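You operate a simulated robot arm through the tools that you are given. There is no shell and no other tool. Be economical: measure what you need, move in short steps, check, and stop when the job is done.

You run a simulated two-armed robot. Do the job below in one go: nothing can be reset, and whatever is moved stays where it is left.

## Task
Take the beige cloth from the worktop left of the sink and lay it out flat on the small table top.

It is judged by the outcome, as a careful person would: the job done as asked, and still so three seconds after it is handed in. It fails if anything else is knocked over, pushed out of place, dropped, spilled or broken. Flat cloth is picked up by pressing the open fingertips on it (5 to 10 N) and closing them slowly along it; thin cloth reads only 2 to 8 mm in the jaws.

## Robot
Two 7-joint arms with two-finger grippers on one trunk, on a base that drives. Base frame: it is fixed to the floor where the robot stands at the start and does not move with it; the origin is under the middle of the robot, x ahead of it, y to its left, z up; the surface under the hand at the start is at about z = 0.86. Readings come in m, degrees, newtons and seconds.
The left shoulder is at the start at [0.051, 0.175, 1.177], the right one opposite. With the tool pointing down near the work surface each hand reaches from about 0.24 to 0.86 m from the robot's upright axis, wherever it stands, measured 20 degrees to its own side. Places, roughly: small table top [-1.8, -0.1, 0.8]. Payload 2.94 kg a hand.
The TCP of each hand is the grasp point between the finger pads, 0.03 m short of the fingertips. In the tool frame z runs along the fingers and y along their closing line. Largest opening 0.138 m; the body of the gripper starts 0.109 m behind the TCP.
Orientation is told as [roll, pitch, yaw] about the base's x, y, z axes, in that order, counted from this pose: with the fingers straight down and closing along the base's y, the tool's x points along the base's -x, its y along +y and its z along -z.

## Interface
- The arms move only by the tool play_rows. It takes "left_rows", "right_rows" or both (then of equal length, played together; a hand with none holds still); each is a list of rows, each an object of numbers (a shift or turn left out is 0, a gripper value left out holds the last): "tx", "ty", "tz": the shift along the tool's x, y, z in m; "rx", "ry", "rz": the turn, a rotation vector about the tool's x, y, z in degrees. In form: [{"tx": .., "ty": .., "tz": .., "rx": .., "ry": .., "rz": ..}, ...]. A call has 1 to 10 rows; each row is the pose to reach, as a shift and turn from the pose commanded when the call began, along the tool's axes at that moment. "left_claw" and "right_claw" are, for a hand that has rows, the closure, from 0 (fully open) to 1 (shut), set as the call begins (left out, the last holds). A row lasts 0.2 s, in which the tool goes at most 0.05 m and 8.6 degrees; a call with a longer step from one row to the next is refused whole, and so is a gripper value outside its range. Where a pose cannot be reached the arm comes as near as it can. A force on the tool above 40 N (or 10 N above the force at the start of the call, whichever is more), or a blocked arm, ends the call early, and 0.2 s more pass. The fingers move at their own pace and stop on an object; they squeeze with about 24 N. The grip force told is the motor's: it shows also when the fingers shut on nothing. Time passes only in rows, and 0.2 s behind the last, so rows that repeat a pose let the fingers close. The reply holds the time, the measured pose of the TCP, the force on the tool along the base axes, the opening and the grip force, in the units named above and with some noise, with the torque about the TCP (base axes, N m) and any sound that the robot's microphone picked up.
- Cameras (640 x 400 px; columns grow to the right, rows downward): "scene" is now at [0.1097, 0.0409, 1.6439]; the picture's right is [0.54, -0.84, 0.00], its down [-0.69, -0.45, -0.57] and it looks along [0.48, 0.31, -0.82] (base axes); focal length 288 px, centre (320, 200). "left" rides on the left gripper at [0.071, -0.019, -0.146] in its tool frame; the picture's right is [0.26, 0.96, 0.00], its down [-0.85, 0.23, -0.48] and it looks along [-0.46, 0.12, 0.88] (tool axes); focal length 280 px, centre (320, 200). "right" rides on the right gripper at [0.071, 0.019, -0.146] in its tool frame; the picture's right is [-0.26, 0.97, 0.00], its down [-0.85, -0.23, -0.48] and it looks along [-0.46, -0.12, 0.88] (tool axes); focal length 280 px, centre (320, 200). There is no depth. A picture from a camera that has moved, and an enlarged one, comes with that camera's place and axes in the base frame and with its lens.
- get_image(camera): a new picture of that camera. It takes no simulated time.
- move_column(by): slides the trunk up (or, below 0, down) by that many m; the arms and the scene camera ride with it, the base frame stays. It gives what a move gives, with no picture.
- steer(legs): drives the robot by 1 to 6 legs, each [ahead, turn to the left] in m and degrees, along the robot's own axes; the way and the turn of a leg run together, so that a leg with both is an arc; at most 1.5 m and 180 degrees a leg. The arms and the cameras ride along, it lands a little off, and it stops where it bumps. It gives what a move gives.
- pan_tilt(pan, tilt): turns the head with the scene camera to pan (to the left, within 120 degrees either way) and tilt (down, from -29 to 69), counted from straight ahead of the robot. It gives what a move gives.
- close_up(camera, box): a new picture of the part [left, top, right, bottom] of that camera's present view, enlarged. It takes no simulated time.
- hand_in(): hands the job in; it is judged then, once.

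Go step by step. Nothing tells you exact positions but the pictures and the camera data: compare them with the known pose of the tool, close in by small moves and look again before you grip or let go. The budget is 120 turns and 88 pictures, counting those below and the enlarged ones. Unless the task says otherwise, let go and move clear before handing in, and close with one line.

The tools are called after "Call:" by a JSON object that holds its "method" and its "body". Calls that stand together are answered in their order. play_rows: Moves the arms, as the interface text tells. Its arguments: {"type":"object","properties":{"left_rows":{"type":"array","items":{"type":"object","properties":{"tx":{"type":"number"},"ty":{"type":"number"},"tz":{"type":"number"},"rx":{"type":"number"},"ry":{"type":"number"},"rz":{"type":"number"}}}},"left_claw":{"type":"number"},"right_rows":{"type":"array","items":{"type":"object","properties":{"tx":{"type":"number"},"ty":{"type":"number"},"tz":{"type":"number"},"rx":{"type":"number"},"ry":{"type":"number"},"rz":{"type":"number"}}}},"right_claw":{"type":"number"}},"required":[]} The other tools are called the same way: move_column (by) slides the trunk up or down; steer (legs) drives the base; pan_tilt (pan, tilt) turns the head that bears the scene camera; get_image (camera) takes a picture; close_up (camera, box) takes an enlarged picture of a part of a camera's view; hand_in () hands the job in.

At the start:

```text
time: 0.0
left_ee_pos: [0.5759, 0.4126, 1.0325]
left_orientation: [0.0, -0.1, 0.0]
left_ft_force: [0.2, 0.6, 0.3]
left_torque: [0.0, -0.01, -0.01]
left_finger_gap: 0.1382
left_grasp_force: 0.2
right_ee_pos: [0.3543, -0.0096, 1.0761]
right_orientation: [0.0, 0.0, 0.0]
right_ft_force: [0.2, -0.3, 0.4]
right_torque: [-0.02, 0.03, 0.05]
right_finger_gap: 0.1379
right_grasp_force: 0.0
trunk travel left (down, up): [-0.35, 0.384]
robot x, y, heading: [-0.0012, 0.0003, -0.3]
head pan, tilt: [32.8, 55.3]
```

scene: 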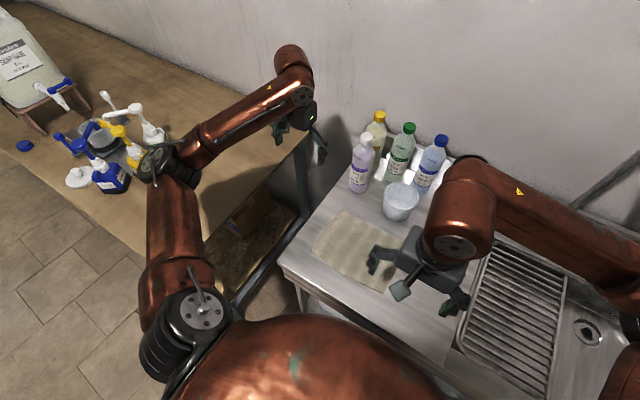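
right: 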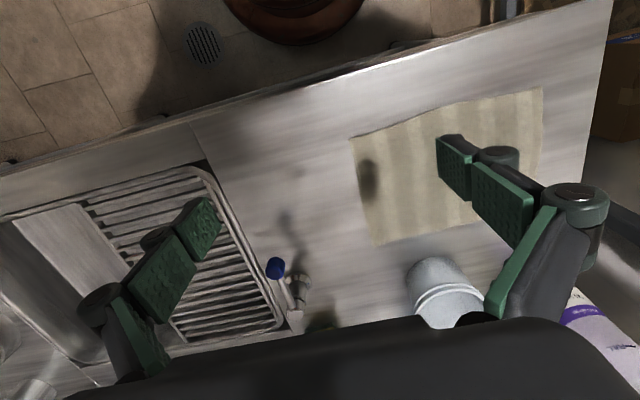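
left: 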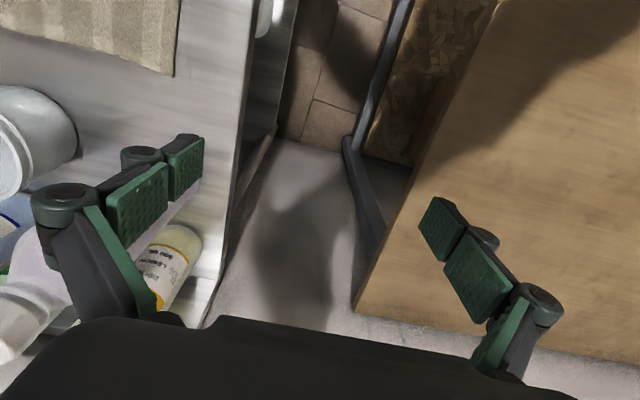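

The beige cloth lies at about x 0.40–0.575, y 0.04–0.256 on the counter. The bowl and bottles stand behind it. I'll look closer at it before setting the hands at its near corners.

Call:
{"method": "close_up", "body": {"camera": "scene", "box": [260, 100, 500, 340]}}

Call:
{"method": "pan_tilt", "body": {"pan": 20, "tilt": 65}}

Call:
{"method": "get_image", "body": {"camera": "scene"}}

```text
1.67 times, centred on (380, 220) of scene
camera zoom: at [0.1097, 0.0409, 1.6439], right [0.54, -0.84, 0.0], down [-0.69, -0.45, -0.57], along [0.48, 0.31, -0.82], focal length 479 px, centre (220, 167)
```

zoom: 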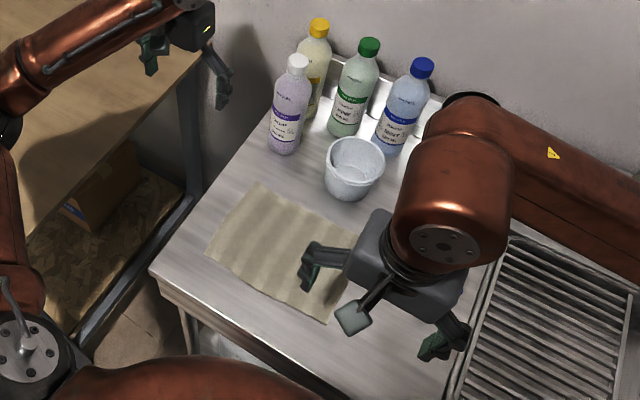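

```text
time: 0.8
left_ee_pos: [0.5777, 0.4137, 1.0322]
left_orientation: [0.0, 0.0, 0.0]
left_ft_force: [0.5, -0.8, 0.3]
left_torque: [0.0, -0.02, 0.0]
left_finger_gap: 0.138
left_grasp_force: 0.1
right_ee_pos: [0.3531, -0.0089, 1.0762]
right_orientation: [0.0, -0.1, -0.1]
right_ft_force: [-0.3, 0.7, -0.1]
right_torque: [-0.03, 0.0, 0.01]
right_finger_gap: 0.1378
right_grasp_force: 0.1
trunk travel left (down, up): [-0.35, 0.384]
robot x, y, heading: [0.0024, -0.0003, -0.1]
head pan, tilt: [20.0, 65.0]
```

```text
83 pictures are left
camera scene: at [0.1064, 0.0228, 1.6328], right [0.34, -0.94, 0.0], down [-0.85, -0.31, -0.42], along [0.4, 0.14, -0.91], focal length 288 px, centre (320, 200)
```

scene: 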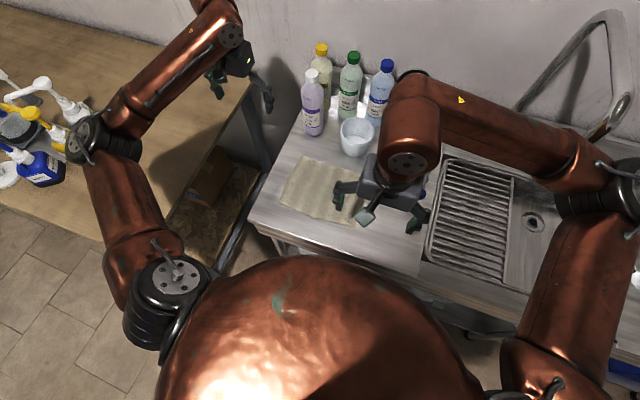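

The near edge of the cloth runs at x≈0.393 from y≈0.023 to 0.255. I'll narrow both grippers and bring them above the two near corners.

Call:
{"method": "play_rows", "body": {"left_rows": [{"tx": 0.03, "ty": -0.03, "tz": 0}, {"tx": 0.06, "ty": -0.06, "tz": 0}, {"tx": 0.09, "ty": -0.09, "tz": 0}, {"tx": 0.12, "ty": -0.12, "tz": 0.01}, {"tx": 0.15, "ty": -0.15, "tz": 0.03}, {"tx": 0.165, "ty": -0.18, "tz": 0.05}, {"tx": 0.167, "ty": -0.188, "tz": 0.08}, {"tx": 0.167, "ty": -0.188, "tz": 0.08}], "right_rows": [{"tx": -0.01, "ty": 0.01}, {"tx": -0.02, "ty": 0.02, "tz": 0.02}, {"tx": -0.03, "ty": 0.03, "tz": 0.04}, {"tx": -0.04, "ty": 0.04, "tz": 0.06}, {"tx": -0.05, "ty": 0.05, "tz": 0.08}, {"tx": -0.056, "ty": 0.055, "tz": 0.1}, {"tx": -0.056, "ty": 0.059, "tz": 0.126}, {"tx": -0.056, "ty": 0.059, "tz": 0.126}], "left_claw": 0.75, "right_claw": 0.75}}

Call:
{"method": "get_image", "body": {"camera": "scene"}}

Call:
{"method": "get_image", "body": {"camera": "right"}}

Call:
{"method": "get_image", "body": {"camera": "left"}}

```text
time: 2.5
left_ee_pos: [0.4133, 0.2242, 0.9523]
left_orientation: [0.0, 0.2, 0.0]
left_ft_force: [0.2, 0.7, -0.5]
left_torque: [0.01, 0.03, 0.01]
left_finger_gap: 0.0345
left_grasp_force: 0.0
right_ee_pos: [0.4102, 0.05, 0.9498]
right_orientation: [0.0, 0.0, 0.0]
right_ft_force: [-0.2, -0.3, -0.8]
right_torque: [0.01, 0.0, 0.0]
right_finger_gap: 0.0345
right_grasp_force: 0.0
trunk travel left (down, up): [-0.35, 0.384]
robot x, y, heading: [0.0011, -0.0007, 0.2]
head pan, tilt: [20.0, 65.0]
```

```text
82 pictures are left
camera scene: at [0.1064, 0.0221, 1.6328], right [0.34, -0.94, 0.0], down [-0.85, -0.31, -0.42], along [0.4, 0.14, -0.91], focal length 288 px, centre (320, 200)
```

scene: 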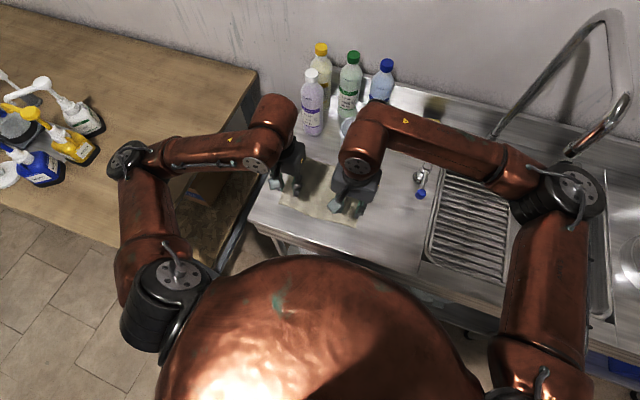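

```text
81 pictures are left
camera right: at [0.3394, 0.0688, 1.095], right [0.26, 0.97, 0.0], down [0.85, -0.23, 0.48], along [0.46, -0.12, -0.88], focal length 280 px, centre (320, 200)
```

right: 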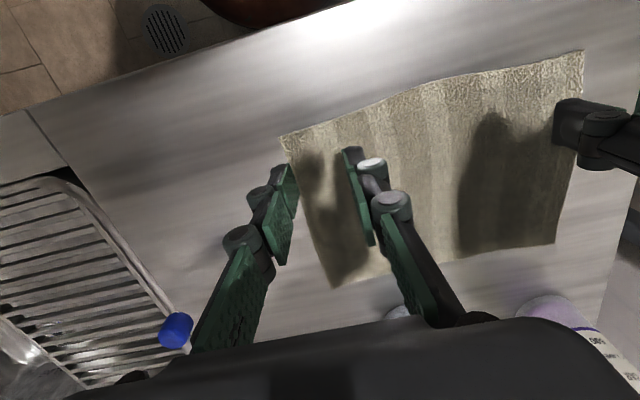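

```text
80 pictures are left
camera left: at [0.344, 0.2038, 1.0972], right [-0.26, 0.96, 0.0], down [0.85, 0.23, 0.47], along [0.46, 0.12, -0.88], focal length 280 px, centre (320, 200)
```

left: 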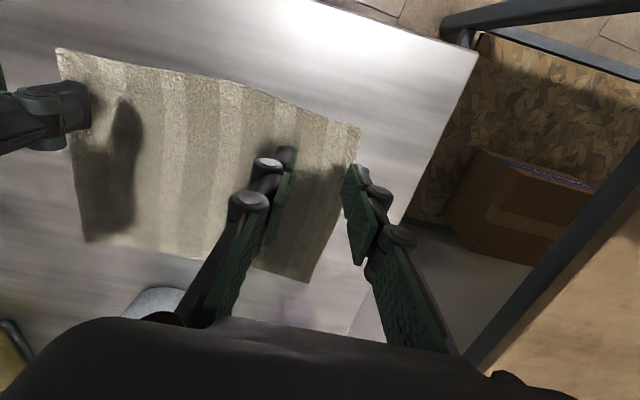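

The corners read (0.393, 0.021) and (0.390, 0.254), so both hands sit well. I'll lower them near contact.

Call:
{"method": "play_rows", "body": {"left_rows": [{"ty": -0.004, "tx": 0.002, "tz": 0.02}, {"ty": -0.004, "tx": 0.003, "tz": 0.04}, {"ty": -0.004, "tx": 0.003, "tz": 0.054}, {"ty": -0.004, "tx": 0.003, "tz": 0.058}, {"ty": -0.004, "tx": 0.003, "tz": 0.058}], "right_rows": [{"ty": 0.003, "tz": 0.02}, {"ty": 0.003, "tz": 0.04}, {"ty": 0.003, "tz": 0.052}, {"ty": 0.003, "tz": 0.056}, {"ty": 0.003, "tz": 0.056}]}}

Call:
{"method": "get_image", "body": {"camera": "left"}}

Call:
{"method": "get_image", "body": {"camera": "right"}}

```text
time: 3.8
left_ee_pos: [0.4109, 0.2229, 0.8951]
left_orientation: [0.0, 0.1, 0.1]
left_ft_force: [0.4, 0.3, -0.8]
left_torque: [0.01, -0.02, -0.02]
left_finger_gap: 0.0347
left_grasp_force: 0.0
left hand out of reach, approached as far as the arm can: row 1, 2, 3, 4, 5
right_ee_pos: [0.4097, 0.0531, 0.8945]
right_orientation: [0.0, 0.0, 0.0]
right_ft_force: [-0.1, 0.0, 0.7]
right_torque: [0.01, 0.02, -0.02]
right_finger_gap: 0.0344
right_grasp_force: 0.2
trunk travel left (down, up): [-0.35, 0.384]
robot x, y, heading: [-0.004, -0.0005, -0.1]
head pan, tilt: [20.0, 65.0]
```

```text
79 pictures are left
camera left: at [0.3402, 0.203, 1.0401], right [-0.26, 0.96, 0.0], down [0.85, 0.23, 0.47], along [0.46, 0.13, -0.88], focal length 280 px, centre (320, 200)
```

left: 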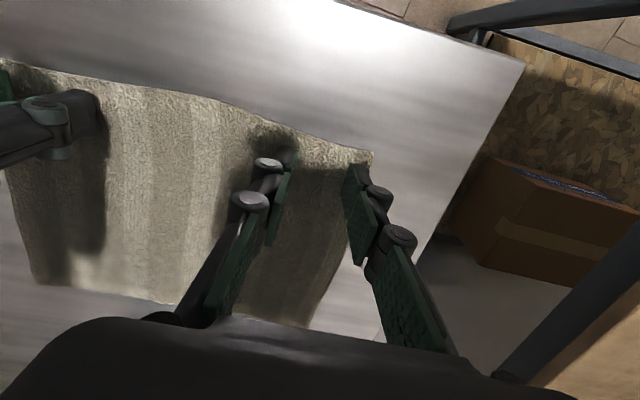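

```text
78 pictures are left
camera right: at [0.3393, 0.0722, 1.0394], right [0.26, 0.97, 0.0], down [0.85, -0.23, 0.48], along [0.46, -0.12, -0.88], focal length 280 px, centre (320, 200)
```

right: 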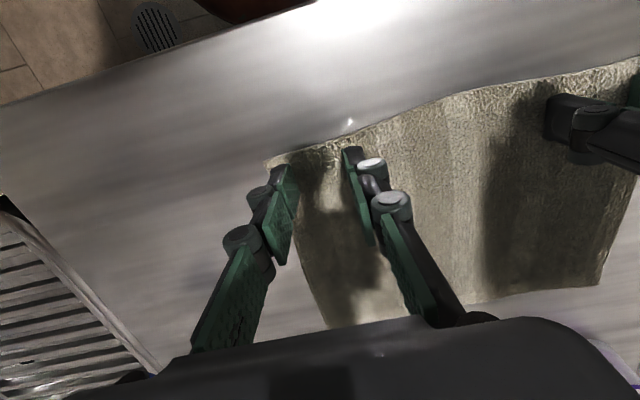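

Tips are about 4 mm above the surface, with both fingers of each hand over cloth. Now I'll press down slowly.

Call:
{"method": "play_rows", "body": {"left_rows": [{"tz": 0.002}, {"tz": 0.004}, {"tz": 0.005}, {"tz": 0.005}], "right_rows": [{"tz": 0.002}, {"tz": 0.004}, {"tz": 0.005}, {"tz": 0.005}]}}

```text
time: 4.8
left_ee_pos: [0.4103, 0.2238, 0.8926]
left_orientation: [0.0, -0.2, -0.1]
left_ft_force: [3.7, 0.7, 19.0]
left_torque: [0.11, -0.1, 0.01]
left_finger_gap: 0.035
left_grasp_force: 0.2
right_ee_pos: [0.409, 0.0527, 0.8918]
right_orientation: [0.1, -0.3, 0.0]
right_ft_force: [5.1, 0.1, 26.4]
right_torque: [0.06, -0.1, -0.05]
right_finger_gap: 0.0355
right_grasp_force: 0.4
trunk travel left (down, up): [-0.35, 0.384]
robot x, y, heading: [-0.0006, 0.0024, -0.0]
head pan, tilt: [20.0, 65.0]
```

Contact is firm, a bit above the wanted force, so I'll ease off.

Call:
{"method": "play_rows", "body": {"left_rows": [{"tz": -0.0012}, {"tz": -0.0012}], "right_rows": [{"tz": -0.0018}, {"tz": -0.0018}]}}

```text
time: 5.3
left_ee_pos: [0.4097, 0.2226, 0.8931]
left_orientation: [0.0, -0.1, 0.0]
left_ft_force: [3.4, 0.6, 17.7]
left_torque: [0.05, -0.11, 0.01]
left_finger_gap: 0.0353
left_grasp_force: 0.6
right_ee_pos: [0.4079, 0.0528, 0.8921]
right_orientation: [0.0, -0.1, 0.0]
right_ft_force: [1.6, 1.5, 20.1]
right_torque: [0.2, -0.05, -0.04]
right_finger_gap: 0.0354
right_grasp_force: 0.3
trunk travel left (down, up): [-0.35, 0.384]
robot x, y, heading: [0.0001, 0.0001, 0.0]
head pan, tilt: [20.0, 65.0]
```

Call:
{"method": "play_rows", "body": {"left_rows": [{"tz": -0.0015}, {"tz": -0.0015}], "right_rows": [{"tz": -0.002}, {"tz": -0.002}]}}

```text
time: 6.0
left_ee_pos: [0.41, 0.2234, 0.8931]
left_orientation: [-0.1, 0.1, 0.0]
left_ft_force: [0.3, 1.2, 11.1]
left_torque: [0.03, -0.05, -0.01]
left_finger_gap: 0.0342
left_grasp_force: 0.1
right_ee_pos: [0.4071, 0.0523, 0.8937]
right_orientation: [-0.2, 0.0, 0.1]
right_ft_force: [0.6, 2.5, 7.8]
right_torque: [0.08, 0.01, 0.01]
right_finger_gap: 0.0346
right_grasp_force: 0.1
trunk travel left (down, up): [-0.35, 0.384]
robot x, y, heading: [-0.0, 0.0016, -0.1]
head pan, tilt: [20.0, 65.0]
```

Press force is now 8–11 N. I'll close slowly along the cloth in steps.

Call:
{"method": "play_rows", "body": {"left_rows": [{"tz": 0}, {"tz": 0}], "right_rows": [{"tz": 0}, {"tz": 0}], "left_claw": 0.82, "right_claw": 0.82}}

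Call:
{"method": "play_rows", "body": {"left_rows": [{"tz": 0}, {"tz": 0}], "right_rows": [{"tz": 0}, {"tz": 0}], "left_claw": 0.88, "right_claw": 0.88}}

Call:
{"method": "get_image", "body": {"camera": "right"}}

Call:
{"method": "get_image", "body": {"camera": "left"}}

```text
time: 6.5
left_ee_pos: [0.4115, 0.2218, 0.8933]
left_orientation: [0.0, 0.1, 0.0]
left_ft_force: [-1.5, -1.3, 5.1]
left_torque: [-0.06, 0.06, -0.01]
left_finger_gap: 0.0251
left_grasp_force: 0.3
right_ee_pos: [0.4078, 0.0528, 0.8932]
right_orientation: [0.0, 0.0, 0.0]
right_ft_force: [-1.1, 1.5, 2.8]
right_torque: [0.01, 0.03, -0.01]
right_finger_gap: 0.0251
right_grasp_force: 0.2
trunk travel left (down, up): [-0.35, 0.384]
robot x, y, heading: [-0.0022, 0.003, 0.2]
head pan, tilt: [20.0, 65.0]
```

```text
time: 7.2
left_ee_pos: [0.4105, 0.2234, 0.8931]
left_orientation: [0.0, 0.1, 0.0]
left_ft_force: [0.3, 0.0, 2.4]
left_torque: [0.01, 0.01, 0.01]
left_finger_gap: 0.0159
left_grasp_force: 0.1
right_ee_pos: [0.4089, 0.0529, 0.8926]
right_orientation: [0.0, 0.0, 0.0]
right_ft_force: [0.1, 0.5, 2.0]
right_torque: [0.01, -0.01, 0.02]
right_finger_gap: 0.0165
right_grasp_force: 0.0
trunk travel left (down, up): [-0.35, 0.384]
robot x, y, heading: [-0.0024, -0.0018, 0.1]
head pan, tilt: [20.0, 65.0]
```

```text
77 pictures are left
camera right: at [0.339, 0.0714, 1.0379], right [0.26, 0.96, 0.0], down [0.85, -0.23, 0.48], along [0.46, -0.13, -0.88], focal length 280 px, centre (320, 200)
```

right: 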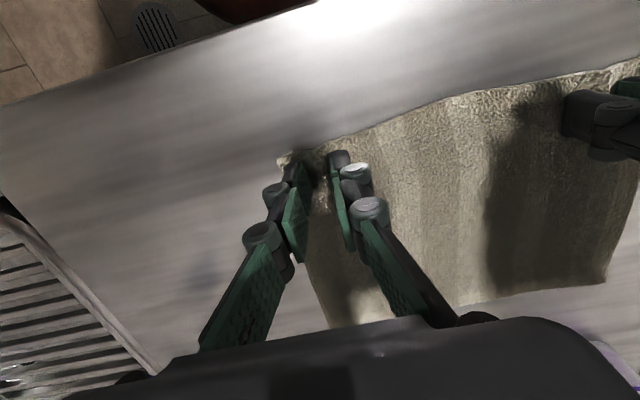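

```text
76 pictures are left
camera left: at [0.3404, 0.2029, 1.0377], right [-0.26, 0.96, 0.0], down [0.85, 0.23, 0.48], along [0.46, 0.12, -0.88], focal length 280 px, centre (320, 200)
```

left: 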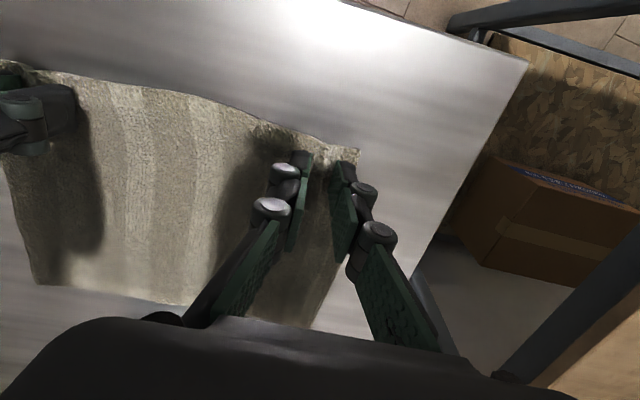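

The cloth is gathering between the fingers but the press force fell, so I'll press a little more and finish closing.

Call:
{"method": "play_rows", "body": {"left_rows": [{"tz": 0.001}, {"tz": 0.0015}], "right_rows": [{"tz": 0.001}, {"tz": 0.0015}]}}

Call:
{"method": "play_rows", "body": {"left_rows": [{"tz": 0}, {"tz": 0}], "right_rows": [{"tz": 0}, {"tz": 0}], "left_claw": 0.94, "right_claw": 0.94}}

Call:
{"method": "play_rows", "body": {"left_rows": [{"tz": 0}, {"tz": 0}, {"tz": 0}, {"tz": 0}], "right_rows": [{"tz": 0}, {"tz": 0}, {"tz": 0}, {"tz": 0}], "left_claw": 1, "right_claw": 1}}

Call:
{"method": "get_image", "body": {"camera": "right"}}

Call:
{"method": "get_image", "body": {"camera": "left"}}

```text
time: 7.8
left_ee_pos: [0.4105, 0.2236, 0.8927]
left_orientation: [0.1, 0.0, 0.0]
left_ft_force: [-0.4, 0.0, 6.7]
left_torque: [0.0, 0.03, -0.01]
left_finger_gap: 0.0158
left_grasp_force: 0.0
right_ee_pos: [0.4091, 0.0528, 0.8922]
right_orientation: [0.0, -0.1, 0.1]
right_ft_force: [1.7, 0.2, 5.4]
right_torque: [-0.03, -0.03, -0.01]
right_finger_gap: 0.0159
right_grasp_force: 0.0
trunk travel left (down, up): [-0.35, 0.384]
robot x, y, heading: [-0.0021, -0.0035, 0.1]
head pan, tilt: [20.0, 65.0]
```

```text
time: 8.3
left_ee_pos: [0.4104, 0.2228, 0.8909]
left_orientation: [0.0, 0.0, 0.0]
left_ft_force: [-0.1, -2.7, 4.1]
left_torque: [-0.09, 0.0, 0.04]
left_finger_gap: 0.0089
left_grasp_force: 0.7
right_ee_pos: [0.4091, 0.0537, 0.8916]
right_orientation: [0.0, 0.0, 0.1]
right_ft_force: [-0.3, 1.9, 5.2]
right_torque: [0.06, -0.03, -0.02]
right_finger_gap: 0.0094
right_grasp_force: 1.0
trunk travel left (down, up): [-0.35, 0.384]
robot x, y, heading: [0.0019, 0.0007, -0.1]
head pan, tilt: [20.0, 65.0]
```

```text
time: 9.3
left_ee_pos: [0.4116, 0.223, 0.892]
left_orientation: [-0.1, 0.0, 0.0]
left_ft_force: [-0.1, -9.5, 2.0]
left_torque: [-0.3, -0.01, 0.06]
left_finger_gap: 0.0038
left_grasp_force: 24.4
right_ee_pos: [0.4099, 0.0526, 0.8923]
right_orientation: [0.1, 0.0, 0.0]
right_ft_force: [1.0, 10.7, 5.2]
right_torque: [0.29, 0.0, 0.01]
right_finger_gap: 0.0037
right_grasp_force: 23.9
trunk travel left (down, up): [-0.35, 0.384]
robot x, y, heading: [0.0011, 0.0008, 0.0]
head pan, tilt: [20.0, 65.0]
```

```text
75 pictures are left
camera right: at [0.3386, 0.0716, 1.0365], right [0.26, 0.97, 0.0], down [0.85, -0.23, 0.48], along [0.46, -0.12, -0.88], focal length 280 px, centre (320, 200)
```

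right: 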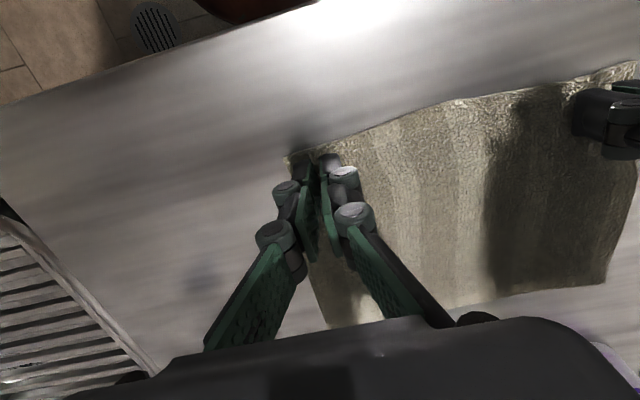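

```text
74 pictures are left
camera left: at [0.3402, 0.2029, 1.0363], right [-0.26, 0.97, 0.0], down [0.85, 0.23, 0.48], along [0.46, 0.12, -0.88], focal length 280 px, centre (320, 200)
```

left: 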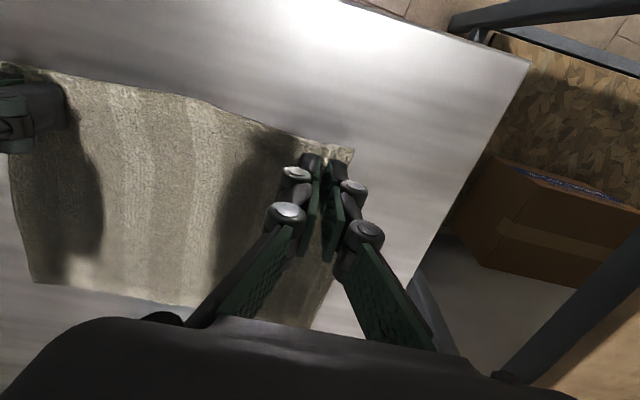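

Both read 3.8 mm with the cloth taut between the hands. I'll ease the tension slightly and lift.

Call:
{"method": "play_rows", "body": {"left_rows": [{"tz": 0}, {"tz": -0.01}, {"tz": -0.025}, {"tz": -0.04}, {"tz": -0.06}, {"tz": -0.08}, {"tz": -0.08}], "right_rows": [{"ty": 0.001}, {"ty": 0.002, "tz": -0.01}, {"ty": 0.003, "tz": -0.025}, {"ty": 0.003, "tz": -0.04}, {"ty": 0.003, "tz": -0.06}, {"ty": 0.003, "tz": -0.08}, {"ty": 0.003, "tz": -0.08}]}}

Call:
{"method": "get_image", "body": {"camera": "right"}}

Call:
{"method": "get_image", "body": {"camera": "left"}}

```text
time: 10.9
left_ee_pos: [0.4128, 0.2219, 0.9722]
left_orientation: [0.0, 0.3, 0.0]
left_ft_force: [-0.4, -5.1, 0.3]
left_torque: [-0.2, 0.02, 0.09]
left_finger_gap: 0.0038
left_grasp_force: 23.9
left hand out of reach, approached as far as the arm can: row 3, 4, 5
right_ee_pos: [0.408, 0.0558, 0.9718]
right_orientation: [0.0, -0.1, 0.1]
right_ft_force: [-0.4, 6.4, -0.5]
right_torque: [0.13, 0.03, 0.01]
right_finger_gap: 0.0036
right_grasp_force: 24.3
trunk travel left (down, up): [-0.35, 0.384]
robot x, y, heading: [-0.0017, 0.0025, 0.2]
head pan, tilt: [20.0, 65.0]
```

```text
73 pictures are left
camera right: at [0.3386, 0.0742, 1.1162], right [0.26, 0.96, 0.0], down [0.85, -0.23, 0.48], along [0.46, -0.12, -0.88], focal length 280 px, centre (320, 200)
```

right: 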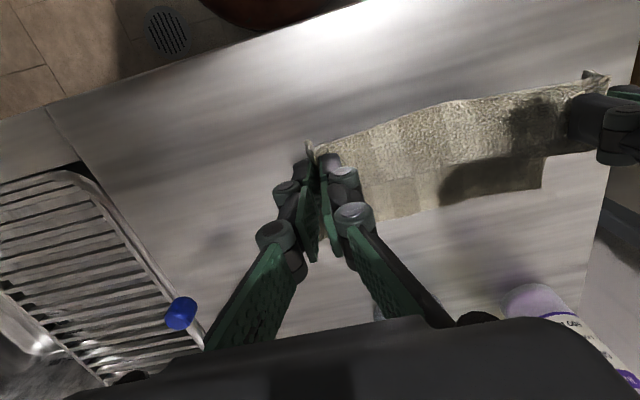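

```text
72 pictures are left
camera left: at [0.3429, 0.2027, 1.1171], right [-0.26, 0.97, 0.0], down [0.85, 0.23, 0.47], along [0.46, 0.12, -0.88], focal length 280 px, centre (320, 200)
```

left: 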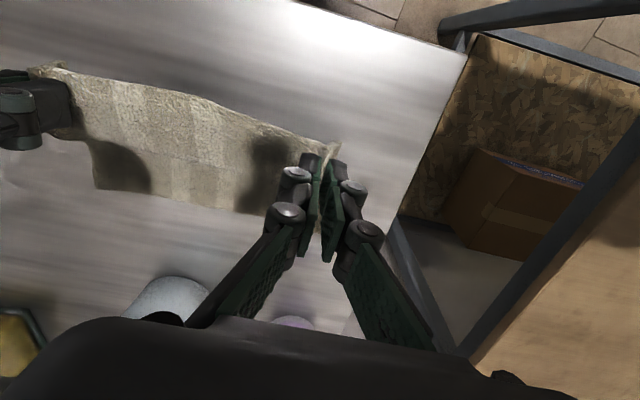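

Both corners hold and the cloth lifts as a sheet. I'll raise it with the trunk, then look around to plan the drive.

Call:
{"method": "move_column", "body": {"by": 0.2}}

Call:
{"method": "pan_tilt", "body": {"pan": 115, "tilt": 35}}

Call:
{"method": "get_image", "body": {"camera": "scene"}}

Call:
{"method": "pan_tilt", "body": {"pan": -115, "tilt": 35}}

Call:
{"method": "get_image", "body": {"camera": "scene"}}

```text
time: 13.1
left_ee_pos: [0.4103, 0.2236, 1.1705]
left_orientation: [-0.1, 0.1, 0.0]
left_ft_force: [-0.2, -6.9, 0.2]
left_torque: [-0.21, 0.01, 0.05]
left_finger_gap: 0.0038
left_grasp_force: 24.3
right_ee_pos: [0.4102, 0.0566, 1.17]
right_orientation: [0.0, 0.1, 0.0]
right_ft_force: [0.1, 7.0, 0.2]
right_torque: [0.2, -0.01, -0.02]
right_finger_gap: 0.0035
right_grasp_force: 23.5
trunk travel left (down, up): [-0.55, 0.184]
robot x, y, heading: [-0.0003, -0.0008, 0.1]
head pan, tilt: [20.0, 65.0]
```

```text
time: 14.8
left_ee_pos: [0.41, 0.2237, 1.1721]
left_orientation: [-0.1, 0.1, 0.0]
left_ft_force: [0.7, -6.8, 0.1]
left_torque: [-0.19, 0.0, 0.03]
left_finger_gap: 0.0039
left_grasp_force: 24.1
right_ee_pos: [0.4092, 0.0547, 1.1702]
right_orientation: [0.0, 0.0, 0.0]
right_ft_force: [-0.8, 5.7, 0.4]
right_torque: [0.15, -0.01, -0.01]
right_finger_gap: 0.0039
right_grasp_force: 24.3
trunk travel left (down, up): [-0.55, 0.184]
robot x, y, heading: [0.0006, 0.0017, 0.0]
head pan, tilt: [115.0, 35.0]
```

```text
71 pictures are left
camera scene: at [-0.0471, 0.0818, 1.8727], right [0.91, 0.42, 0.0], down [0.24, -0.52, -0.82], along [-0.35, 0.74, -0.57], focal length 288 px, centre (320, 200)
```

scene: 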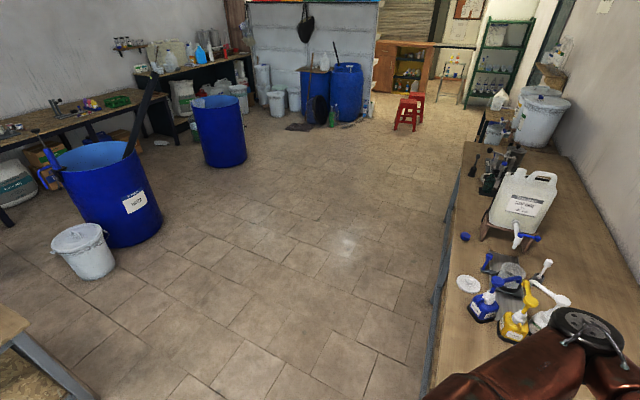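

```text
time: 18.1
left_ee_pos: [0.4108, 0.2234, 1.171]
left_orientation: [0.0, 0.0, 0.0]
left_ft_force: [0.9, -6.8, 0.7]
left_torque: [-0.2, 0.0, 0.06]
left_finger_gap: 0.0037
left_grasp_force: 24.1
right_ee_pos: [0.4085, 0.0576, 1.1701]
right_orientation: [0.1, 0.0, 0.0]
right_ft_force: [-0.5, 6.1, 0.1]
right_torque: [0.19, 0.01, 0.01]
right_finger_gap: 0.0037
right_grasp_force: 24.0
trunk travel left (down, up): [-0.55, 0.184]
robot x, y, heading: [0.0013, -0.0002, 0.1]
head pan, tilt: [-115.0, 35.0]
```

```text
70 pictures are left
camera scene: at [-0.0472, -0.0779, 1.8728], right [-0.91, 0.42, 0.0], down [0.24, 0.52, -0.82], along [-0.35, -0.74, -0.57], focal length 288 px, centre (320, 200)
```

scene: 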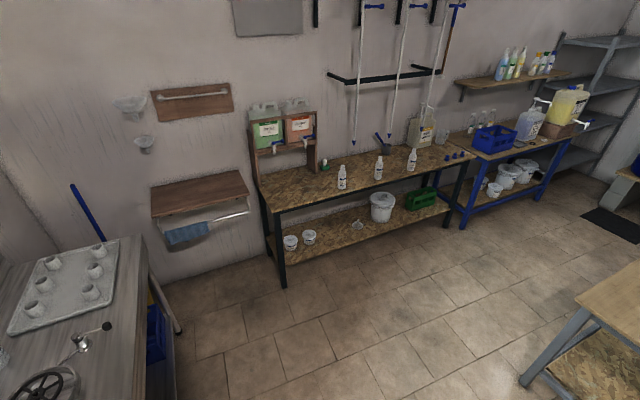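

The small table's near edge is at x≈-1.44, spanning y≈-0.33 to 0.2, and the floor in between is clear. I'll back off from the counter first.

Call:
{"method": "steer", "body": {"legs": [[-0.45, 0]]}}

Call:
{"method": "pan_tilt", "body": {"pan": 0, "tilt": 50}}

Call:
{"method": "get_image", "body": {"camera": "scene"}}

```text
time: 20.8
left_ee_pos: [-0.0309, 0.2235, 1.171]
left_orientation: [-0.1, 0.0, -0.2]
left_ft_force: [-0.2, -6.3, 0.1]
left_torque: [-0.21, -0.02, 0.06]
left_finger_gap: 0.0036
left_grasp_force: 24.2
right_ee_pos: [-0.0322, 0.0555, 1.171]
right_orientation: [0.0, 0.0, -0.1]
right_ft_force: [0.1, 6.9, -0.1]
right_torque: [0.17, 0.03, 0.02]
right_finger_gap: 0.0036
right_grasp_force: 23.8
trunk travel left (down, up): [-0.55, 0.184]
robot x, y, heading: [-0.443, 0.0002, -0.2]
head pan, tilt: [-115.0, 35.0]
```

```text
time: 22.7
left_ee_pos: [-0.0309, 0.2237, 1.1718]
left_orientation: [0.0, 0.0, -0.2]
left_ft_force: [-0.4, -6.2, -0.9]
left_torque: [-0.17, 0.05, 0.05]
left_finger_gap: 0.0038
left_grasp_force: 24.6
right_ee_pos: [-0.0313, 0.0565, 1.1712]
right_orientation: [-0.1, 0.0, -0.2]
right_ft_force: [0.4, 6.2, -0.1]
right_torque: [0.17, -0.02, -0.02]
right_finger_gap: 0.0036
right_grasp_force: 23.7
trunk travel left (down, up): [-0.55, 0.184]
robot x, y, heading: [-0.4445, 0.0025, -0.3]
head pan, tilt: [0.0, 50.0]
```

```text
69 pictures are left
camera scene: at [-0.3744, 0.0023, 1.851], right [0.0, -1.0, 0.0], down [-0.77, 0.0, -0.64], along [0.64, 0.0, -0.77], focal length 288 px, centre (320, 200)
```

scene: 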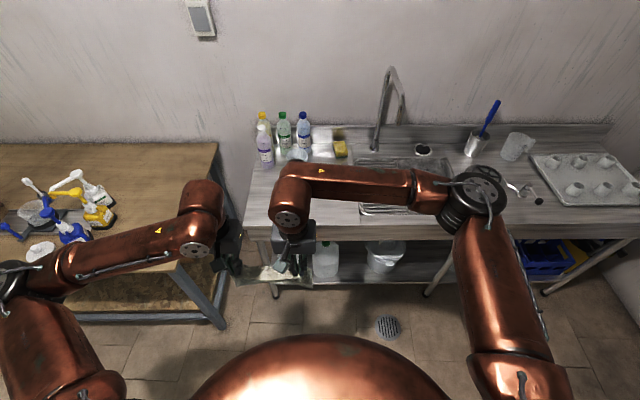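

I'll back a bit further for turning clearance, then turn halfway and check.

Call:
{"method": "steer", "body": {"legs": [[-0.2, 0], [0, 90]]}}

Call:
{"method": "pan_tilt", "body": {"pan": 70, "tilt": 45}}

Call:
{"method": "get_image", "body": {"camera": "scene"}}

```text
time: 28.1
left_ee_pos: [-0.8562, 0.4182, 1.1717]
left_orientation: [-0.1, 0.1, 88.4]
left_ft_force: [6.4, -0.1, 0.0]
left_torque: [-0.01, -0.21, -0.06]
left_finger_gap: 0.0035
left_grasp_force: 24.4
right_ee_pos: [-0.6887, 0.412, 1.1717]
right_orientation: [0.0, 0.0, 88.4]
right_ft_force: [-6.5, 0.4, 0.4]
right_torque: [0.0, 0.16, -0.09]
right_finger_gap: 0.0036
right_grasp_force: 24.3
trunk travel left (down, up): [-0.55, 0.184]
robot x, y, heading: [-0.6475, -0.0033, 88.3]
head pan, tilt: [0.0, 50.0]
```

```text
time: 29.5
left_ee_pos: [-0.8559, 0.4184, 1.1716]
left_orientation: [-0.1, -0.1, 88.3]
left_ft_force: [5.2, -0.7, 0.1]
left_torque: [0.02, -0.19, -0.03]
left_finger_gap: 0.0033
left_grasp_force: 23.2
right_ee_pos: [-0.6887, 0.4137, 1.1719]
right_orientation: [0.1, -0.1, 88.4]
right_ft_force: [-6.1, -0.3, -0.4]
right_torque: [-0.05, 0.18, -0.09]
right_finger_gap: 0.0031
right_grasp_force: 23.7
trunk travel left (down, up): [-0.55, 0.184]
robot x, y, heading: [-0.6417, -0.001, 88.6]
head pan, tilt: [70.0, 45.0]
```

```text
68 pictures are left
camera scene: at [-0.7181, 0.0213, 1.8579], right [0.37, 0.93, 0.0], down [0.66, -0.26, -0.71], along [-0.66, 0.26, -0.71], focal length 288 px, centre (320, 200)
```

scene: 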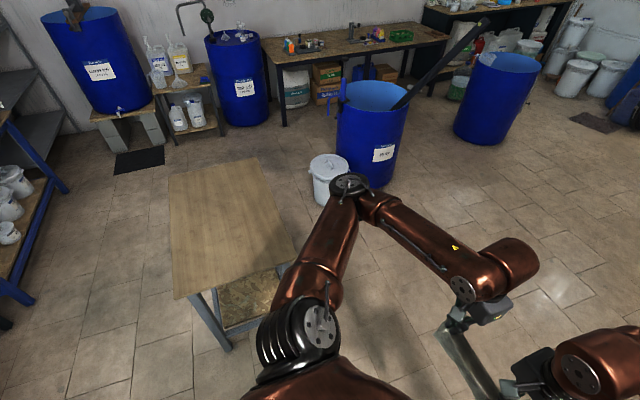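

The table top is empty, spanning about x -2.2 to -1.42 and y -0.31 to 0.19. I'll finish the turn with a small sideways correction so that the cloth is centred across the table.

Call:
{"method": "steer", "body": {"legs": [[0, 76.5], [0.3, 0], [0, 15]]}}

Call:
{"method": "pan_tilt", "body": {"pan": 0, "tilt": 50}}

Call:
{"method": "get_image", "body": {"camera": "scene"}}

```text
time: 35.7
left_ee_pos: [-1.3479, -0.1251, 1.1719]
left_orientation: [0.0, 0.0, 178.5]
left_ft_force: [1.1, 5.2, 0.1]
left_torque: [0.15, -0.01, -0.03]
left_finger_gap: 0.0037
left_grasp_force: 24.3
right_ee_pos: [-1.3415, 0.0406, 1.1725]
right_orientation: [0.0, 0.0, 178.6]
right_ft_force: [-0.2, -5.9, 0.4]
right_torque: [-0.16, 0.01, -0.09]
right_finger_gap: 0.0032
right_grasp_force: 24.1
trunk travel left (down, up): [-0.55, 0.184]
robot x, y, heading: [-0.9288, 0.0863, 178.7]
head pan, tilt: [70.0, 45.0]
```

```text
time: 37.1
left_ee_pos: [-1.3474, -0.1251, 1.1717]
left_orientation: [-0.1, 0.0, 178.5]
left_ft_force: [-1.1, 5.4, 0.9]
left_torque: [0.14, 0.0, -0.06]
left_finger_gap: 0.0035
left_grasp_force: 24.4
right_ee_pos: [-1.3419, 0.0425, 1.1718]
right_orientation: [-0.1, -0.1, 178.7]
right_ft_force: [-1.0, -4.3, 0.3]
right_torque: [-0.14, 0.0, -0.02]
right_finger_gap: 0.0034
right_grasp_force: 24.1
trunk travel left (down, up): [-0.55, 0.184]
robot x, y, heading: [-0.935, 0.0862, 178.5]
head pan, tilt: [0.0, 50.0]
```

```text
67 pictures are left
camera scene: at [-0.9944, 0.0898, 1.851], right [0.02, 1.0, 0.0], down [0.77, -0.02, -0.64], along [-0.64, 0.02, -0.77], focal length 288 px, centre (320, 200)
```

scene: 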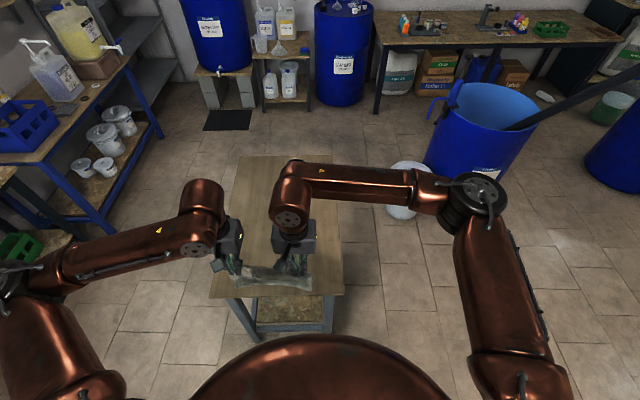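

The table is straight ahead with the cloth hanging in front of its near edge. I'll move up to the table and lower the trunk some.

Call:
{"method": "steer", "body": {"legs": [[0.12, 1]]}}

Call:
{"method": "move_column", "body": {"by": -0.12}}

Call:
{"method": "get_image", "body": {"camera": "scene"}}

Call:
{"method": "get_image", "body": {"camera": "right"}}

Call:
{"method": "get_image", "body": {"camera": "left"}}

```text
time: 38.4
left_ee_pos: [-1.4555, -0.1339, 1.173]
left_orientation: [-0.1, -0.4, 179.7]
left_ft_force: [0.6, 5.0, 0.4]
left_torque: [0.14, 0.07, -0.03]
left_finger_gap: 0.0036
left_grasp_force: 24.0
right_ee_pos: [-1.4527, 0.0342, 1.1744]
right_orientation: [0.1, -0.2, 179.8]
right_ft_force: [0.6, -5.0, 1.4]
right_torque: [-0.18, 0.12, -0.06]
right_finger_gap: 0.0033
right_grasp_force: 24.5
trunk travel left (down, up): [-0.55, 0.184]
robot x, y, heading: [-1.0487, 0.0866, 179.8]
head pan, tilt: [0.0, 50.0]
```

```text
time: 39.9
left_ee_pos: [-1.4597, -0.1332, 1.053]
left_orientation: [-0.1, 0.0, 179.8]
left_ft_force: [0.4, 4.4, -0.1]
left_torque: [0.17, -0.04, -0.02]
left_finger_gap: 0.0035
left_grasp_force: 24.1
right_ee_pos: [-1.4576, 0.0337, 1.0522]
right_orientation: [0.0, -0.1, 179.9]
right_ft_force: [-0.9, -3.8, 0.0]
right_torque: [-0.15, 0.02, -0.07]
right_finger_gap: 0.0035
right_grasp_force: 23.8
trunk travel left (down, up): [-0.43, 0.304]
robot x, y, heading: [-1.0482, 0.0906, 179.8]
head pan, tilt: [0.0, 50.0]
```

```text
66 pictures are left
camera scene: at [-1.1373, 0.0905, 1.7313], right [0.01, 1.0, 0.0], down [0.77, 0.0, -0.64], along [-0.64, 0.0, -0.77], focal length 288 px, centre (320, 200)
```

scene: 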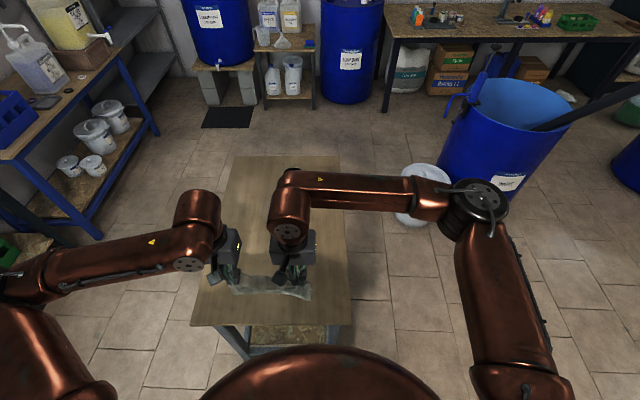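

```text
65 pictures are left
camera right: at [-1.386, 0.0142, 1.1972], right [-0.27, -0.96, 0.0], down [-0.85, 0.23, 0.48], along [-0.46, 0.12, -0.88], focal length 280 px, centre (320, 200)
```

right: 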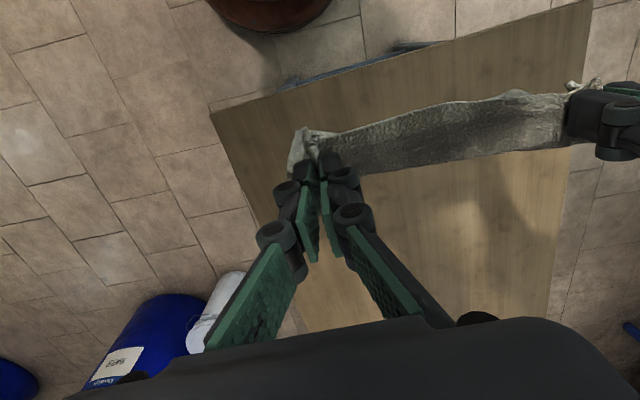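

```text
64 pictures are left
camera left: at [-1.3884, -0.1152, 1.197], right [0.26, -0.97, 0.0], down [-0.85, -0.23, 0.48], along [-0.46, -0.12, -0.88], focal length 280 px, centre (320, 200)
```

left: 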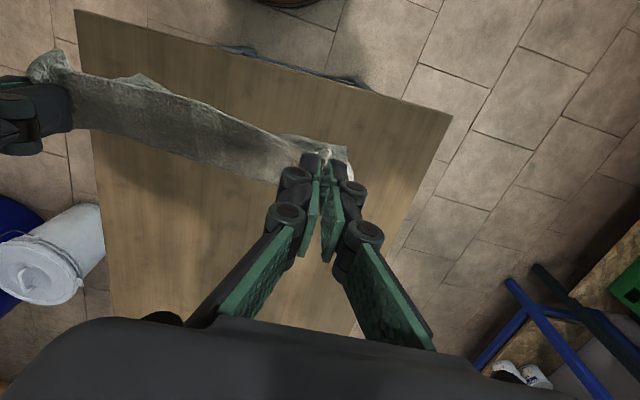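

I'd like a closer view of how the cloth hangs before laying it.

Call:
{"method": "close_up", "body": {"camera": "scene", "box": [180, 200, 380, 340]}}

Call:
{"method": "close_up", "body": {"camera": "right", "box": [260, 40, 640, 240]}}

```text
2.86 times, centred on (280, 270) of scene
camera zoom: at [-1.1373, 0.0905, 1.7313], right [0.01, 1.0, 0.0], down [0.77, 0.0, -0.64], along [-0.64, 0.0, -0.77], focal length 821 px, centre (434, 0)
```

zoom: 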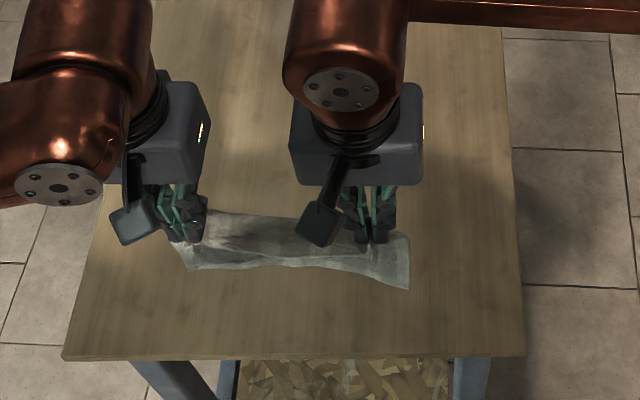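

```text
1.68 times, centred on (450, 140) of right
camera zoom: at [-1.386, 0.0142, 1.1972], right [-0.27, -0.96, 0.0], down [-0.85, 0.23, 0.48], along [-0.46, 0.12, -0.88], focal length 472 px, centre (101, 301)
```

zoom: 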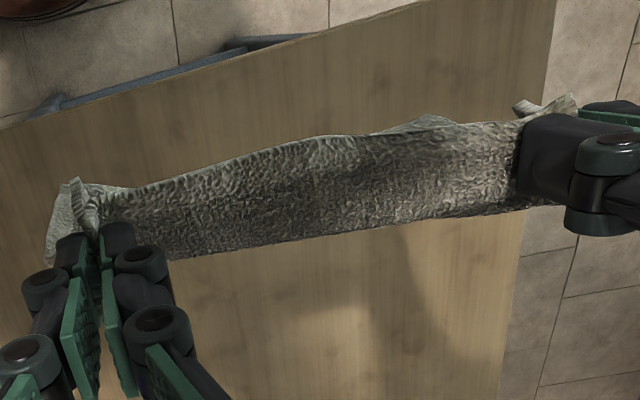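

The cloth hangs as a neat sheet, with the lower hem about 6 cm above the table. I'll bring it further over the table and lower until the hem nearly touches.

Call:
{"method": "play_rows", "body": {"left_rows": [{"tx": -0.015}, {"tx": -0.03}, {"tx": -0.045, "tz": 0.01}, {"tx": -0.06, "tz": 0.02}, {"tx": -0.07, "tz": 0.03}, {"tx": -0.08, "tz": 0.04}, {"tx": -0.08, "tz": 0.05}, {"tx": -0.08, "tz": 0.05}, {"tx": -0.08, "tz": 0.05}], "right_rows": [{"tx": -0.015}, {"tx": -0.03}, {"tx": -0.045, "tz": 0.01}, {"tx": -0.06, "tz": 0.02}, {"tx": -0.07, "tz": 0.03}, {"tx": -0.08, "tz": 0.04}, {"tx": -0.08, "tz": 0.05}, {"tx": -0.08, "tz": 0.05}, {"tx": -0.08, "tz": 0.05}]}}

Call:
{"method": "close_up", "body": {"camera": "scene", "box": [180, 170, 380, 310]}}

Call:
{"method": "get_image", "body": {"camera": "right"}}

```text
time: 41.9
left_ee_pos: [-1.5396, -0.1318, 1.0022]
left_orientation: [-0.1, -0.1, 179.7]
left_ft_force: [1.1, 5.0, 0.7]
left_torque: [0.16, -0.02, -0.07]
left_finger_gap: 0.0034
left_grasp_force: 24.4
right_ee_pos: [-1.537, 0.035, 1.0007]
right_orientation: [0.1, 0.0, 179.8]
right_ft_force: [0.1, -5.6, -0.1]
right_torque: [-0.2, 0.01, -0.1]
right_finger_gap: 0.0032
right_grasp_force: 24.0
trunk travel left (down, up): [-0.43, 0.304]
robot x, y, heading: [-1.0512, 0.0893, 179.8]
head pan, tilt: [0.0, 50.0]
```

```text
2.86 times, centred on (280, 240) of scene
camera zoom: at [-1.1377, 0.0902, 1.7312], right [0.01, 1.0, 0.0], down [0.77, 0.0, -0.64], along [-0.64, 0.0, -0.77], focal length 821 px, centre (434, 86)
```

zoom: 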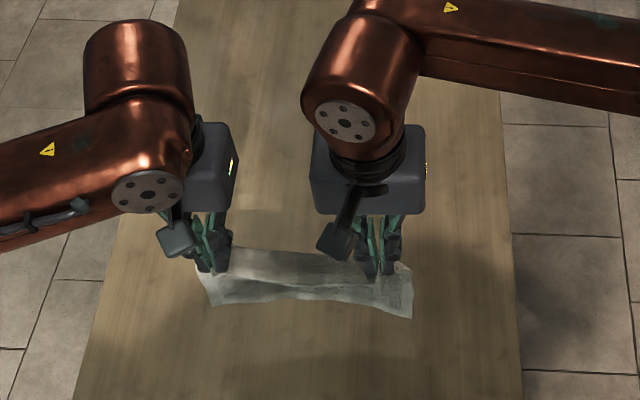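

```text
60 pictures are left
camera right: at [-1.4658, 0.0154, 1.1464], right [-0.27, -0.96, 0.0], down [-0.85, 0.23, 0.48], along [-0.46, 0.13, -0.88], focal length 280 px, centre (320, 200)
```

right: 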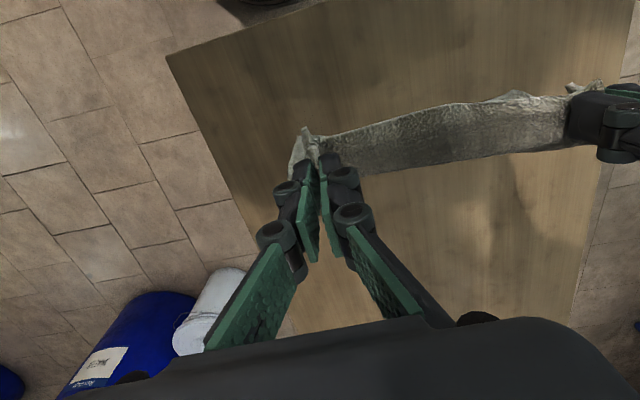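

The hem is about 2 cm above the table. I'll now lay the cloth along an arc, moving forward and down, so the near hem stays and the held edge goes to the far side.

Call:
{"method": "play_rows", "body": {"left_rows": [{"tx": -0.01, "tz": 0.02}, {"tx": -0.03, "tz": 0.026}, {"tx": -0.05, "tz": 0.034}, {"tx": -0.07, "tz": 0.044}, {"tx": -0.088, "tz": 0.056}, {"tx": -0.104, "tz": 0.07}, {"tx": -0.118, "tz": 0.085}, {"tx": -0.128, "tz": 0.1}, {"tx": -0.136, "tz": 0.115}, {"tx": -0.142, "tz": 0.128}], "right_rows": [{"tx": -0.01, "tz": 0.02}, {"tx": -0.03, "tz": 0.026}, {"tx": -0.05, "tz": 0.034}, {"tx": -0.07, "tz": 0.044}, {"tx": -0.088, "tz": 0.056}, {"tx": -0.104, "tz": 0.07}, {"tx": -0.118, "tz": 0.085}, {"tx": -0.128, "tz": 0.1}, {"tx": -0.136, "tz": 0.115}, {"tx": -0.142, "tz": 0.128}]}}

Call:
{"method": "close_up", "body": {"camera": "scene", "box": [180, 150, 380, 290]}}

Call:
{"method": "get_image", "body": {"camera": "right"}}

Call:
{"method": "get_image", "body": {"camera": "left"}}

```text
time: 44.0
left_ee_pos: [-1.682, -0.1312, 0.8737]
left_orientation: [-0.2, -0.1, 179.7]
left_ft_force: [0.3, 2.5, -0.2]
left_torque: [0.1, -0.02, -0.05]
left_finger_gap: 0.0036
left_grasp_force: 23.7
right_ee_pos: [-1.6798, 0.0343, 0.8737]
right_orientation: [0.1, 0.0, 179.8]
right_ft_force: [0.0, -2.2, 0.2]
right_torque: [-0.13, -0.02, -0.06]
right_finger_gap: 0.0031
right_grasp_force: 24.5
trunk travel left (down, up): [-0.43, 0.304]
robot x, y, heading: [-1.0487, 0.0887, 179.8]
head pan, tilt: [0.0, 50.0]
```

```text
2.86 times, centred on (280, 220) of scene
camera zoom: at [-1.1386, 0.0901, 1.7311], right [0.0, 1.0, 0.0], down [0.77, 0.0, -0.64], along [-0.64, 0.0, -0.77], focal length 821 px, centre (434, 143)
```

zoom: 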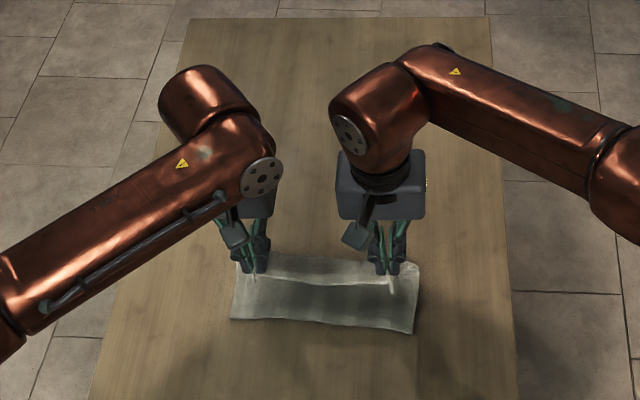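

```text
58 pictures are left
camera right: at [-1.6087, 0.0143, 1.0181], right [-0.27, -0.96, 0.0], down [-0.85, 0.23, 0.48], along [-0.46, 0.12, -0.88], focal length 280 px, centre (320, 200)
```

right: 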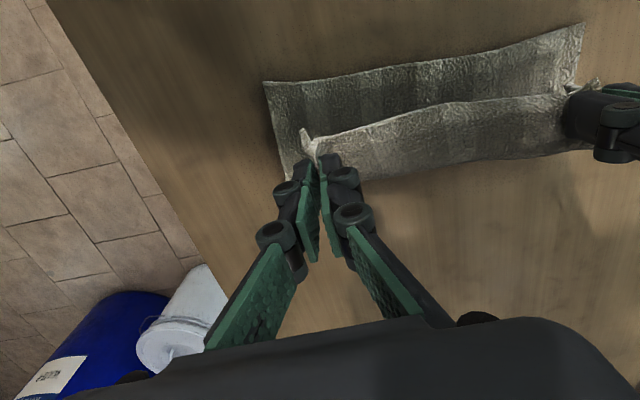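

```text
57 pictures are left
camera left: at [-1.6115, -0.114, 1.0186], right [0.26, -0.97, 0.0], down [-0.85, -0.23, 0.48], along [-0.46, -0.12, -0.88], focal length 280 px, centre (320, 200)
```

left: 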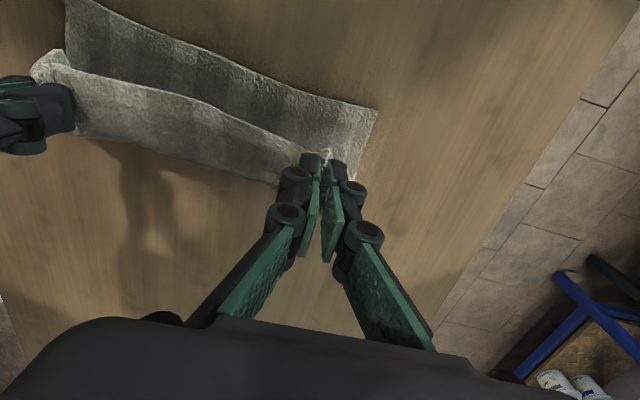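

The hem followed partly; it's at x≈-1.62 with a belly folded forward under the grips. I'll keep moving the held edge forward at low height to unroll it.

Call:
{"method": "play_rows", "body": {"left_rows": [{"tx": -0.012}, {"tx": -0.024}, {"tx": -0.036}, {"tx": -0.048}, {"tx": -0.06}, {"tx": -0.07}, {"tx": -0.08}, {"tx": -0.09, "tz": 0.003}, {"tx": -0.1, "tz": 0.006}, {"tx": -0.1, "tz": 0.006}], "right_rows": [{"tx": -0.012}, {"tx": -0.024}, {"tx": -0.036}, {"tx": -0.048}, {"tx": -0.06}, {"tx": -0.07}, {"tx": -0.08}, {"tx": -0.09, "tz": 0.003}, {"tx": -0.1, "tz": 0.006}, {"tx": -0.1, "tz": 0.006}]}}

Call:
{"method": "get_image", "body": {"camera": "right"}}

Call:
{"method": "get_image", "body": {"camera": "left"}}

```text
time: 46.2
left_ee_pos: [-1.7824, -0.1299, 0.8693]
left_orientation: [-0.2, 0.1, 179.7]
left_ft_force: [2.8, 9.5, -0.7]
left_torque: [0.25, -0.03, -0.08]
left_finger_gap: 0.0035
left_grasp_force: 23.6
right_ee_pos: [-1.7506, 0.0361, 0.8718]
right_orientation: [0.2, -0.1, 179.8]
right_ft_force: [-2.3, -9.0, -0.3]
right_torque: [-0.26, 0.07, -0.14]
right_finger_gap: 0.0033
right_grasp_force: 24.1
right hand out of reach, approached as far as the arm can: row 7, 8, 9, 10
trunk travel left (down, up): [-0.43, 0.304]
robot x, y, heading: [-1.0463, 0.0882, 179.8]
head pan, tilt: [0.0, 50.0]
```

```text
56 pictures are left
camera right: at [-1.6783, 0.0178, 1.0164], right [-0.26, -0.96, 0.0], down [-0.85, 0.23, 0.48], along [-0.46, 0.12, -0.88], focal length 280 px, centre (320, 200)
```

right: 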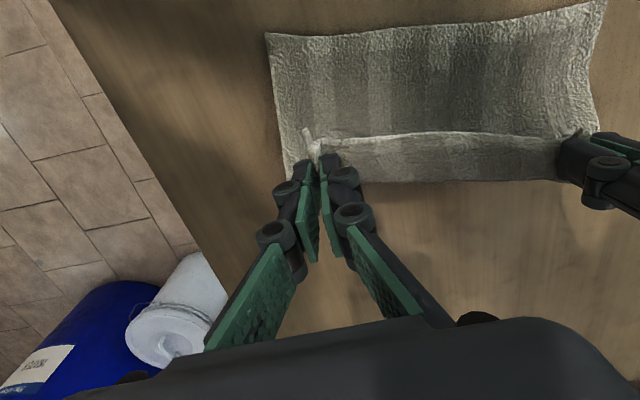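

```text
55 pictures are left
camera left: at [-1.7114, -0.1126, 1.0135], right [0.26, -0.97, 0.0], down [-0.85, -0.23, 0.48], along [-0.46, -0.12, -0.88], focal length 280 px, centre (320, 200)
```

left: 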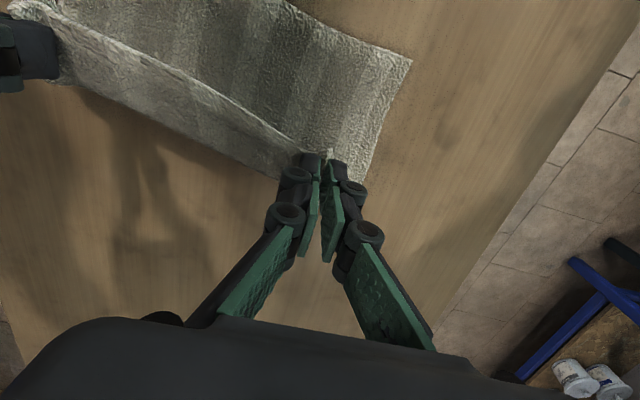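

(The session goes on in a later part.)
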